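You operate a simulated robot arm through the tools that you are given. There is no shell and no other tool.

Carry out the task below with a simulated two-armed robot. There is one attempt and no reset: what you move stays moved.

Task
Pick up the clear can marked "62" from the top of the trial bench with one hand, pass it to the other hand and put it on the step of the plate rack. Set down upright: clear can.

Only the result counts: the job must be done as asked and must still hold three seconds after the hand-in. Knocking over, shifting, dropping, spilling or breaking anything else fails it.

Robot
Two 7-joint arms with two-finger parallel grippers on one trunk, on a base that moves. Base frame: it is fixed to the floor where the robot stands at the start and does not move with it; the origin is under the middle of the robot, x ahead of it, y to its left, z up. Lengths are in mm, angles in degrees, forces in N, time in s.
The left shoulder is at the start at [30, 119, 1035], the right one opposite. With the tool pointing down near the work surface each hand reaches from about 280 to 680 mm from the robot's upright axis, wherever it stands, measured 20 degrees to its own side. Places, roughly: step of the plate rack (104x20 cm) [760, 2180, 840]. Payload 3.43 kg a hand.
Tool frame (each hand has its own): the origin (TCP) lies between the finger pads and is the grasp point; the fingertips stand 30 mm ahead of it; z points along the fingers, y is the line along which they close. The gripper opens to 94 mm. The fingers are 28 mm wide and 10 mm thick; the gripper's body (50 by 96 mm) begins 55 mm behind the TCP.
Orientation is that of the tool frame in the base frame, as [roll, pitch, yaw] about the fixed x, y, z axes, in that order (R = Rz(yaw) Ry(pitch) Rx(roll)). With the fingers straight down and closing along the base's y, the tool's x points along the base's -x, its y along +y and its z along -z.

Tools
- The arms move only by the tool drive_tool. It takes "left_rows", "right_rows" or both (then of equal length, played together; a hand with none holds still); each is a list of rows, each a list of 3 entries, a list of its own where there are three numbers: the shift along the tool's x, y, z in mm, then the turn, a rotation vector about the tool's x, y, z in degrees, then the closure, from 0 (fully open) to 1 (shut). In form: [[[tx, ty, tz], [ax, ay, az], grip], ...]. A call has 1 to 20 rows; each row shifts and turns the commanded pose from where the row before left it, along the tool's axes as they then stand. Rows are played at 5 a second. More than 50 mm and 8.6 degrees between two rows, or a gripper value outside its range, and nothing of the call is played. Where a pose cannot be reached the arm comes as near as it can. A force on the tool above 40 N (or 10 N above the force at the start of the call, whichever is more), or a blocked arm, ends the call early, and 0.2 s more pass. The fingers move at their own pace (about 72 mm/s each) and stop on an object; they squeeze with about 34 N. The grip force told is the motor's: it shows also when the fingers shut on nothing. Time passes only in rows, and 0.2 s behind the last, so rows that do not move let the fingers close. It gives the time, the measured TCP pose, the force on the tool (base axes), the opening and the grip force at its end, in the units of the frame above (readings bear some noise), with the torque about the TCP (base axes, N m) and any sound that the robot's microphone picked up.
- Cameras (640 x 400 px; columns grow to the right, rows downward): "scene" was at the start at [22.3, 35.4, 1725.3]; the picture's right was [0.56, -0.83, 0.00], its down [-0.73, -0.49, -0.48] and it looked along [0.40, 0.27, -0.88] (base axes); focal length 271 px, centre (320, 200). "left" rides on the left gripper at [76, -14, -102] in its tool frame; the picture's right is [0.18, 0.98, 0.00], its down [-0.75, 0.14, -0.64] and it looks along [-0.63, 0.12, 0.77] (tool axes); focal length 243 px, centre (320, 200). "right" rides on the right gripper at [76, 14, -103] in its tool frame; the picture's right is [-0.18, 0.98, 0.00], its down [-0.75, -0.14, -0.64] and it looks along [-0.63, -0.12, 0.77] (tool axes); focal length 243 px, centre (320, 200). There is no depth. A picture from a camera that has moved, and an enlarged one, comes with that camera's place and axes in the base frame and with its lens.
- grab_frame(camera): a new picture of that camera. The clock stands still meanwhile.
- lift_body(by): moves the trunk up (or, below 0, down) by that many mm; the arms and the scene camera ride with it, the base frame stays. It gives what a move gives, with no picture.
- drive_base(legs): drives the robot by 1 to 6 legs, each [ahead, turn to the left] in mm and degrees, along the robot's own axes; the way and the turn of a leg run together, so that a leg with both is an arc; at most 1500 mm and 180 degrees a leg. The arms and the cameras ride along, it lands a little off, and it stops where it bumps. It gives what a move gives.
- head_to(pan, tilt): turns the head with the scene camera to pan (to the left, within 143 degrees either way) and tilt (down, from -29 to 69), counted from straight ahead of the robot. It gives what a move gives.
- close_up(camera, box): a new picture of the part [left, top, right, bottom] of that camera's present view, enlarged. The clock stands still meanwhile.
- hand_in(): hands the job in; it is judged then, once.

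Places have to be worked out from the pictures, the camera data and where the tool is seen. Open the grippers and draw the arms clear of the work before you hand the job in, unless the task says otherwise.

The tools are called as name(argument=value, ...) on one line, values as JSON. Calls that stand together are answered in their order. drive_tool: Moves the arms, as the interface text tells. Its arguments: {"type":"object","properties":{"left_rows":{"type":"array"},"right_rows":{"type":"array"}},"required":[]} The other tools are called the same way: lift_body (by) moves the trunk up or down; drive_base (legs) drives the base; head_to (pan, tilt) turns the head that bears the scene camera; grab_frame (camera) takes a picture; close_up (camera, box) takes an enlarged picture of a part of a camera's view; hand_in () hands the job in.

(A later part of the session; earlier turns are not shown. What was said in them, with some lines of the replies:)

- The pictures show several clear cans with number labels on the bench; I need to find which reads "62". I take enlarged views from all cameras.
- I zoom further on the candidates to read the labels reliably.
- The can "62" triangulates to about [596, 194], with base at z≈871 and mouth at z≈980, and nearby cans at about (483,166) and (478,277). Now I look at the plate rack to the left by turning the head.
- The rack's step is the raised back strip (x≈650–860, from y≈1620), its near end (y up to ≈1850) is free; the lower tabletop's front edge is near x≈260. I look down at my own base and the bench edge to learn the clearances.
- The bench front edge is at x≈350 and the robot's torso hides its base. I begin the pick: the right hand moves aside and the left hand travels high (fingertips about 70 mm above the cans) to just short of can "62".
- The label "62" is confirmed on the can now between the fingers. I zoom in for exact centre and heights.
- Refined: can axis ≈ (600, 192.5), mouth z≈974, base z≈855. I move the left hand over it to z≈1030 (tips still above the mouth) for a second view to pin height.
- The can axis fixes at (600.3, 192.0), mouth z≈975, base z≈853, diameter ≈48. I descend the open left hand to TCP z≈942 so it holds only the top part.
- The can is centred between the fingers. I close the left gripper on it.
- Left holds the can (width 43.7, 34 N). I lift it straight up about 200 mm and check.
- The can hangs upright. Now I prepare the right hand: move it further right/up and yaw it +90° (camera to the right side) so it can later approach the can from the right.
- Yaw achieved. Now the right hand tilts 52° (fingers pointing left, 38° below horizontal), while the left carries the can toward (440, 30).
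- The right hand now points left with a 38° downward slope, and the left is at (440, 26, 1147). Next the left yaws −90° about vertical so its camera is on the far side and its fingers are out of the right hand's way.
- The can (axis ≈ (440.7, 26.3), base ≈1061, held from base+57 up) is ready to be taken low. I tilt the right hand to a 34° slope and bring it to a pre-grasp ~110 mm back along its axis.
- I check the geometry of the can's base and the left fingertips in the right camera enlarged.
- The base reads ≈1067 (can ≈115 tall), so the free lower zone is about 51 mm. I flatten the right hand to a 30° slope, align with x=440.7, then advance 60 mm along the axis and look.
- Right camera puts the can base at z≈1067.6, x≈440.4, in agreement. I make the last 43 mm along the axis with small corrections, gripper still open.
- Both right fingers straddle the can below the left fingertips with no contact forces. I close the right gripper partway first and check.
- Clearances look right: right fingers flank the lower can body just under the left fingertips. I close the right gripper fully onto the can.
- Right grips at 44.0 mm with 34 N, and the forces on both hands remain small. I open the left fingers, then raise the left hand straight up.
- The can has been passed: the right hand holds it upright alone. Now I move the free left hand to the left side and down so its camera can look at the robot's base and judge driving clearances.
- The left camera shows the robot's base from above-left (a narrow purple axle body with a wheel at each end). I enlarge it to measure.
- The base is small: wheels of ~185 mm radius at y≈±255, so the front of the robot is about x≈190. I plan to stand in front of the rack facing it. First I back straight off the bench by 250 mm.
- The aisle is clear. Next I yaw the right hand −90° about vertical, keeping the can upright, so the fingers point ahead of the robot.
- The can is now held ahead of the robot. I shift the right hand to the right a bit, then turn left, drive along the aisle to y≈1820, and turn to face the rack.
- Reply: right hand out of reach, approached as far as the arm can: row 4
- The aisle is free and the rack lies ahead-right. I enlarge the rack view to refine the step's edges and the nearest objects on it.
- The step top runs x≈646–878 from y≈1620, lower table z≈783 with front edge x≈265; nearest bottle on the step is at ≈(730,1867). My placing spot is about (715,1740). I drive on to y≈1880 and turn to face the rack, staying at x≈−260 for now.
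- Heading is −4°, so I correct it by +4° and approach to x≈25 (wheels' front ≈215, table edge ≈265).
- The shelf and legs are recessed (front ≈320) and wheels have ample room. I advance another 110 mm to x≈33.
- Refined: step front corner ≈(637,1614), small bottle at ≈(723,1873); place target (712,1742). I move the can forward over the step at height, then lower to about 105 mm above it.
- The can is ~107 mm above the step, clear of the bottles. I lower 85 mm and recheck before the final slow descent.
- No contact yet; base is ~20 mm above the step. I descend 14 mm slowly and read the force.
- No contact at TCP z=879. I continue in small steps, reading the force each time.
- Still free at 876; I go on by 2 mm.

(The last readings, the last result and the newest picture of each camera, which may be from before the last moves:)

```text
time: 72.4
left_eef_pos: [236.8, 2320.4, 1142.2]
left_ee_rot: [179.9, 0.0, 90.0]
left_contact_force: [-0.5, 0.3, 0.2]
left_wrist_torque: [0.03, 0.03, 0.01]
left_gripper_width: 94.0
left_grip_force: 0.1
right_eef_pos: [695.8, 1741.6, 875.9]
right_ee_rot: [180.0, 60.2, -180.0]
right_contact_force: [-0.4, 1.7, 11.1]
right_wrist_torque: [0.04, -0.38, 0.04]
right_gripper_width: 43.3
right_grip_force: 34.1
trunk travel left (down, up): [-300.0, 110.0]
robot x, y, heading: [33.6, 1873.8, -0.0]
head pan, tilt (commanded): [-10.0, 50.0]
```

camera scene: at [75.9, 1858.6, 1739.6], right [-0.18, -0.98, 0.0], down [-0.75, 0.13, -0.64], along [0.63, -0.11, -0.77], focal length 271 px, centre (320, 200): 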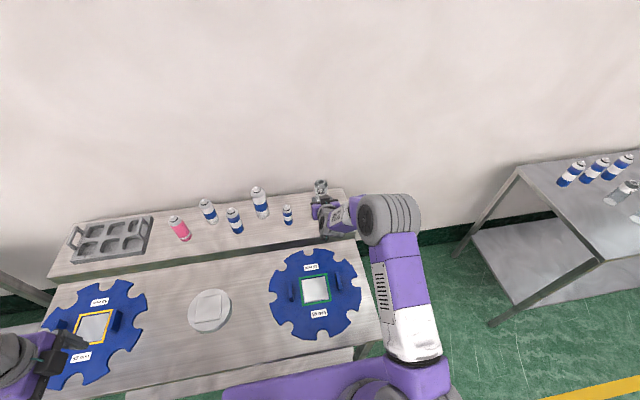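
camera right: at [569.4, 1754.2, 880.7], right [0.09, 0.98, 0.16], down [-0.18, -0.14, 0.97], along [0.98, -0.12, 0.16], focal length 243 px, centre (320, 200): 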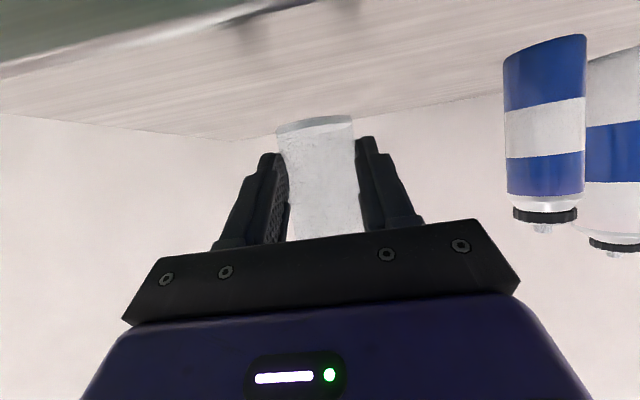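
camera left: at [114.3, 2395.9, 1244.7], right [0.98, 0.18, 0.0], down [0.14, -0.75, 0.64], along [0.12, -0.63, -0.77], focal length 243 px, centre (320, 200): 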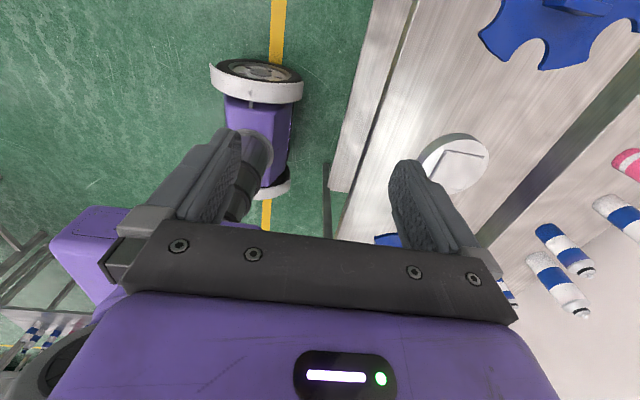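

The can's base touches the step (upward force 11 N, contact torque fits the can's base, not the fingertips). I ease up half a millimetre and then open the right gripper gently.

drive_tool(right_rows=[[[-0.6, 0, -0.35], [0, 0, 0], 1], [[0, 0, 0], [0, 0, 0], 1], [[0, 0, 0], [0, 0, 0], 0.52], [[0, 0, 0], [0, 0, 0], 0.48], [[0, 0, 0], [0, 0, 0], 0.4], [[0, 0, 0], [0, 0, 0], 0.3], [[0, 0, 0], [0, 0, 0], 0.3]])

grab_frame(camera="right")

close_up(camera="scene", box=[270, 140, 390, 260])

```text
time: 74.0
left_eef_pos: [238.0, 2321.2, 1141.8]
left_ee_rot: [180.0, 0.1, 89.8]
left_contact_force: [-0.2, 0.5, -0.4]
left_wrist_torque: [-0.04, -0.02, 0.0]
left_gripper_width: 93.9
left_grip_force: 0.2
right_eef_pos: [697.5, 1741.1, 874.6]
right_ee_rot: [-180.0, 60.0, 179.9]
right_contact_force: [-0.6, -0.4, 0.2]
right_wrist_torque: [-0.01, 0.02, -0.01]
right_gripper_width: 65.6
right_grip_force: 0.1
trunk travel left (down, up): [-300.0, 110.0]
robot x, y, heading: [33.5, 1870.7, -0.1]
head pan, tilt (commanded): [-10.0, 50.0]
```

```text
taken
camera right: at [570.4, 1754.8, 860.5], right [0.09, 0.98, 0.16], down [-0.18, -0.14, 0.97], along [0.98, -0.12, 0.16], focal length 243 px, centre (320, 200)
```

right: 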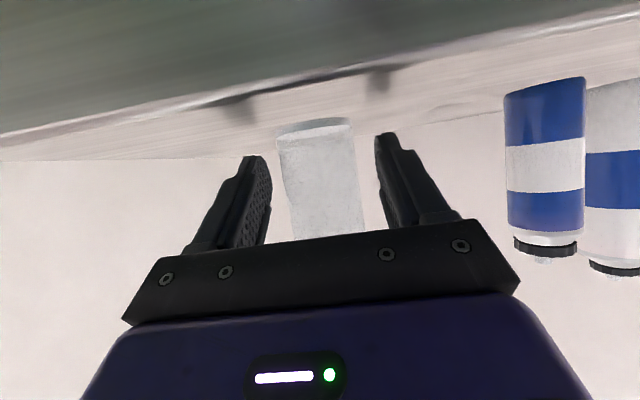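

```text
3.33 times, centred on (330, 200) of scene
camera zoom: at [76.4, 1858.4, 1739.5], right [-0.18, -0.98, 0.0], down [-0.75, 0.13, -0.64], along [0.63, -0.11, -0.77], focal length 904 px, centre (287, 200)
```

zoom: 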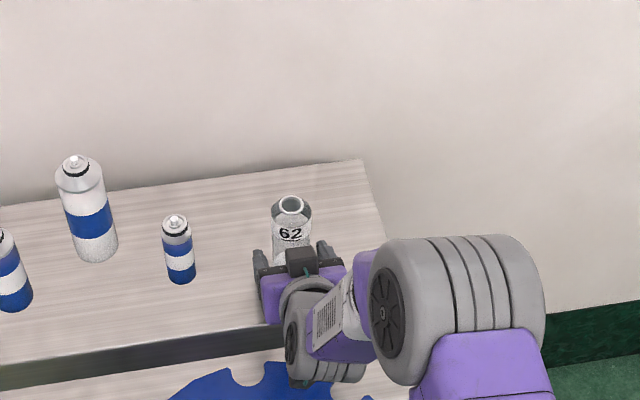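

The can stands on its own between the opened fingers. I open fully and withdraw the hand back-and-up along its axis, then higher.

drive_tool(right_rows=[[[0, 0, 0], [0, 0, 0], 0.1], [[0, 0, 0], [0, 0, 0], 0], [[0, 0, 0], [0, 0, 0], 0], [[0, 0, -10], [0, 0, 0], 0], [[0, 0, -20], [0, 0, 0], 0], [[0, 0, -25], [0, 0, 0], 0], [[0, 0, -30], [0, 0, 0], 0], [[0, 0, -30], [0, 0, 0], 0], [[-20, 0, -20], [0, 0, 0], 0], [[-25, 0, -15], [0, 0, 0], 0], [[-25, 0, -15], [0, 0, 0], 0], [[-25, 0, -15], [0, 0, 0], 0], [[0, 0, 0], [0, 0, 0], 0]])

grab_frame(camera="right")

grab_frame(camera="scene")

close_up(camera="scene", box=[270, 140, 390, 260])

```text
time: 76.8
left_eef_pos: [236.9, 2319.3, 1141.1]
left_ee_rot: [-180.0, 0.0, 89.9]
left_contact_force: [0.2, -0.6, 0.0]
left_wrist_torque: [-0.04, 0.0, -0.01]
left_gripper_width: 94.1
left_grip_force: 0.0
right_eef_pos: [588.2, 1740.8, 1049.5]
right_ee_rot: [-180.0, 59.8, 180.0]
right_contact_force: [-0.4, -1.2, -0.4]
right_wrist_torque: [0.01, 0.01, 0.0]
right_gripper_width: 93.6
right_grip_force: 0.1
trunk travel left (down, up): [-300.0, 110.0]
robot x, y, heading: [31.1, 1871.5, -0.5]
head pan, tilt (commanded): [-10.0, 50.0]
```

```text
taken
camera right: at [461.3, 1754.5, 1035.0], right [0.09, 0.98, 0.16], down [-0.18, -0.14, 0.97], along [0.98, -0.12, 0.16], focal length 243 px, centre (320, 200)
```

right: 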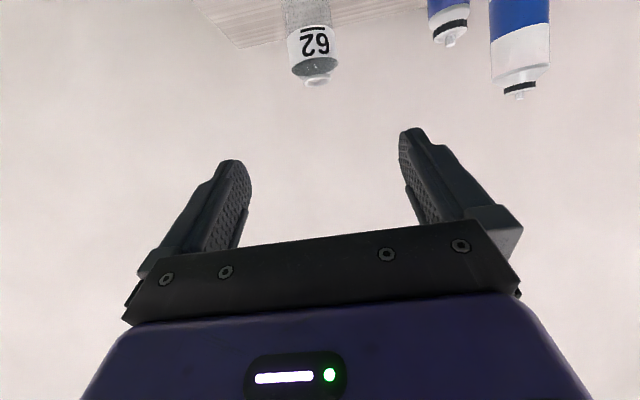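

```text
taken
camera scene: at [76.9, 1858.4, 1739.5], right [-0.18, -0.98, 0.0], down [-0.75, 0.13, -0.64], along [0.63, -0.11, -0.77], focal length 271 px, centre (320, 200)
```

scene: 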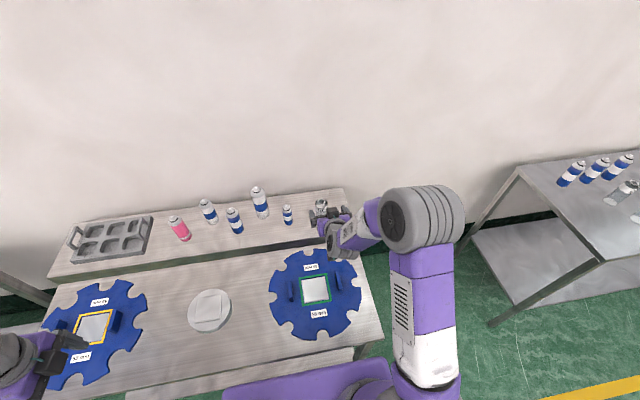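

```text
3.33 times, centred on (330, 200) of scene
camera zoom: at [76.9, 1858.4, 1739.5], right [-0.18, -0.98, 0.0], down [-0.75, 0.13, -0.64], along [0.63, -0.11, -0.77], focal length 904 px, centre (287, 200)
```

zoom: 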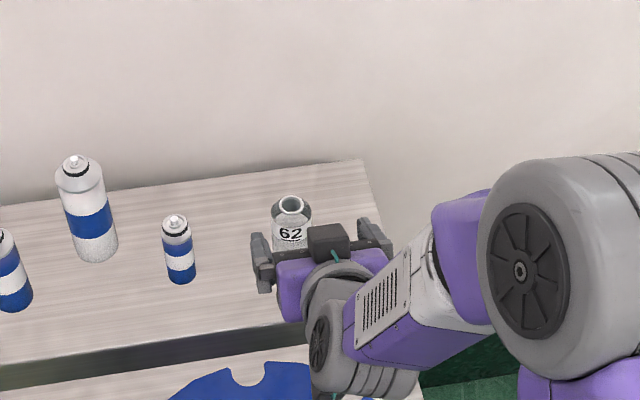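

The can remains upright where it was set. I pull the right hand farther back and up, then reverse the base to clear the rack.

drive_tool(right_rows=[[[3.9, 0, -26.7], [0, 0, 0], 0], [[3.9, 0, -26.7], [0, 0, 0], 0], [[3.9, 0, -26.7], [0, 0, 0], 0], [[3.9, 0, -26.7], [0, 0, 0], 0], [[0, 0, 0], [0, 0, 0], 0]])

drive_base(legs=[[-280, 0]])

grab_frame(camera="scene")

close_up(camera="scene", box=[200, 110, 400, 270])

grab_frame(camera="right")

```text
time: 78.0
left_eef_pos: [237.9, 2319.3, 1142.8]
left_ee_rot: [180.0, 0.1, 89.9]
left_contact_force: [-0.7, 0.3, -0.1]
left_wrist_torque: [0.02, 0.02, -0.03]
left_gripper_width: 94.2
left_grip_force: 0.1
right_eef_pos: [487.6, 1741.5, 1087.1]
right_ee_rot: [179.9, 59.9, -180.0]
right_contact_force: [0.3, -0.4, 1.0]
right_wrist_torque: [0.01, 0.05, -0.02]
right_gripper_width: 94.1
right_grip_force: 0.0
trunk travel left (down, up): [-300.0, 110.0]
robot x, y, heading: [32.4, 1873.9, -0.2]
head pan, tilt (commanded): [-10.0, 50.0]
```

```text
time: 80.0
left_eef_pos: [-41.5, 2320.9, 1141.9]
left_ee_rot: [180.0, 0.0, 90.2]
left_contact_force: [-0.2, 0.2, 0.3]
left_wrist_torque: [-0.02, -0.01, -0.03]
left_gripper_width: 93.9
left_grip_force: 0.1
right_eef_pos: [211.2, 1744.4, 1087.4]
right_ee_rot: [-180.0, 59.9, -179.8]
right_contact_force: [-0.2, 0.3, 0.2]
right_wrist_torque: [0.01, -0.03, -0.01]
right_gripper_width: 93.7
right_grip_force: 0.0
trunk travel left (down, up): [-300.0, 110.0]
robot x, y, heading: [-242.1, 1872.8, 0.3]
head pan, tilt (commanded): [-10.0, 50.0]
```

```text
taken
camera scene: at [-200.2, 1858.4, 1739.6], right [-0.17, -0.99, 0.0], down [-0.75, 0.13, -0.64], along [0.63, -0.11, -0.77], focal length 271 px, centre (320, 200)
```

scene: 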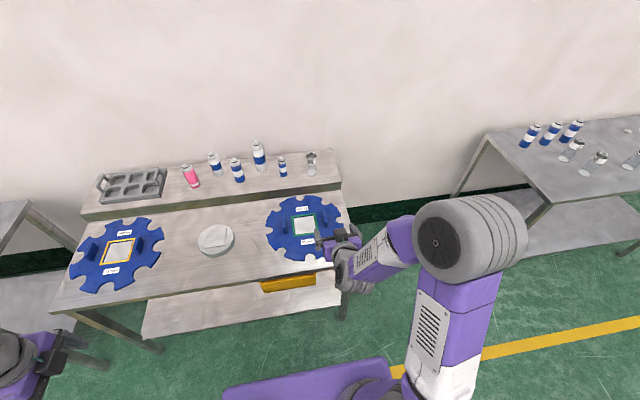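

```text
2.50 times, centred on (300, 190) of scene
camera zoom: at [-200.2, 1858.4, 1739.6], right [-0.17, -0.99, 0.0], down [-0.75, 0.13, -0.64], along [0.63, -0.11, -0.77], focal length 678 px, centre (370, 225)
```

zoom: 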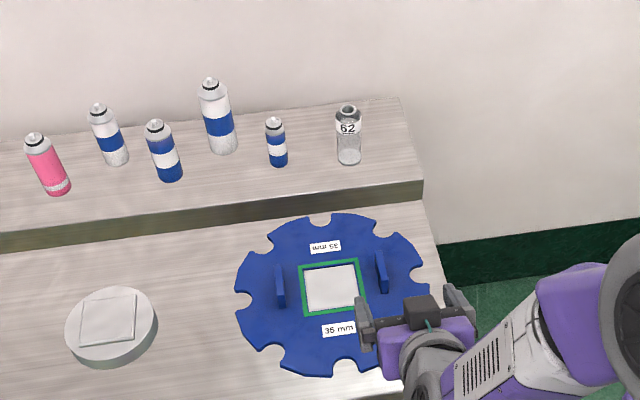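

```text
taken
camera right: at [85.0, 1757.0, 1073.2], right [0.09, 0.98, 0.16], down [-0.18, -0.14, 0.97], along [0.98, -0.11, 0.16], focal length 243 px, centre (320, 200)
```

right: 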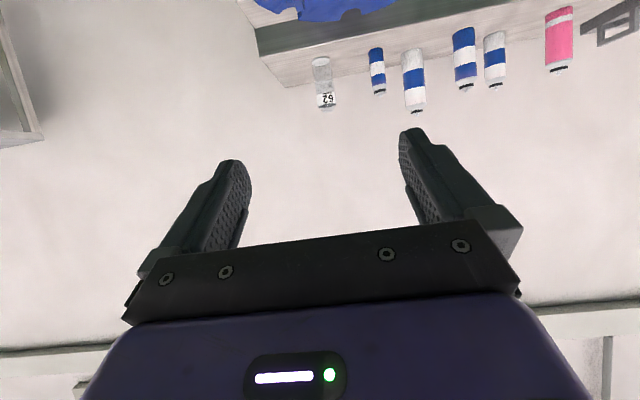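

Can "62" stands upright on the step with neighbours undisturbed, both grippers open and clear. One last look at the trial bench to confirm nothing there was disturbed.

head_to(pan=-55, tilt=35)

grab_frame(camera="scene")

```text
time: 81.1
left_eef_pos: [-40.9, 2321.1, 1141.7]
left_ee_rot: [179.9, 0.0, 90.1]
left_contact_force: [-0.1, -0.3, 0.1]
left_wrist_torque: [-0.02, -0.03, 0.01]
left_gripper_width: 94.1
left_grip_force: 0.2
right_eef_pos: [212.1, 1744.2, 1086.6]
right_ee_rot: [180.0, 59.8, -179.8]
right_contact_force: [-0.4, -0.6, -0.6]
right_wrist_torque: [0.0, 0.02, 0.01]
right_gripper_width: 94.1
right_grip_force: 0.1
trunk travel left (down, up): [-300.0, 110.0]
robot x, y, heading: [-245.0, 1868.1, 0.4]
head pan, tilt (commanded): [-55.0, 35.0]
```

```text
taken
camera scene: at [-224.6, 1799.6, 1761.3], right [-0.82, -0.58, 0.0], down [-0.33, 0.47, -0.82], along [0.47, -0.67, -0.57], focal length 271 px, centre (320, 200)
```

scene: 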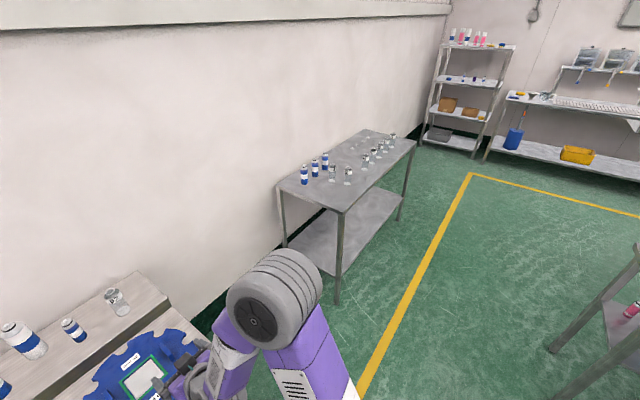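

All other cans on the trial bench still stand, and can "62" is upright on the rack's step with both hands open and clear. I hand the job in.

hand_in()

```text
The job is handed in.
```

The clear can marked "62" is standing upright on the step of the plate rack, near its right-hand end, and I have handed the job in.

I picked it up from the trial bench with the left hand and passed it to the right hand in mid-air. I then drove to the rack, and the right hand set it down. The final pictures show the other cans on the bench and the bottles on the step still standing, and no move was stopped by a bump. Both grippers were open and drawn clear of the rack before the hand-in.

The hand-in reply only confirmed that the job was received, so I have no verdict on the three-second check.
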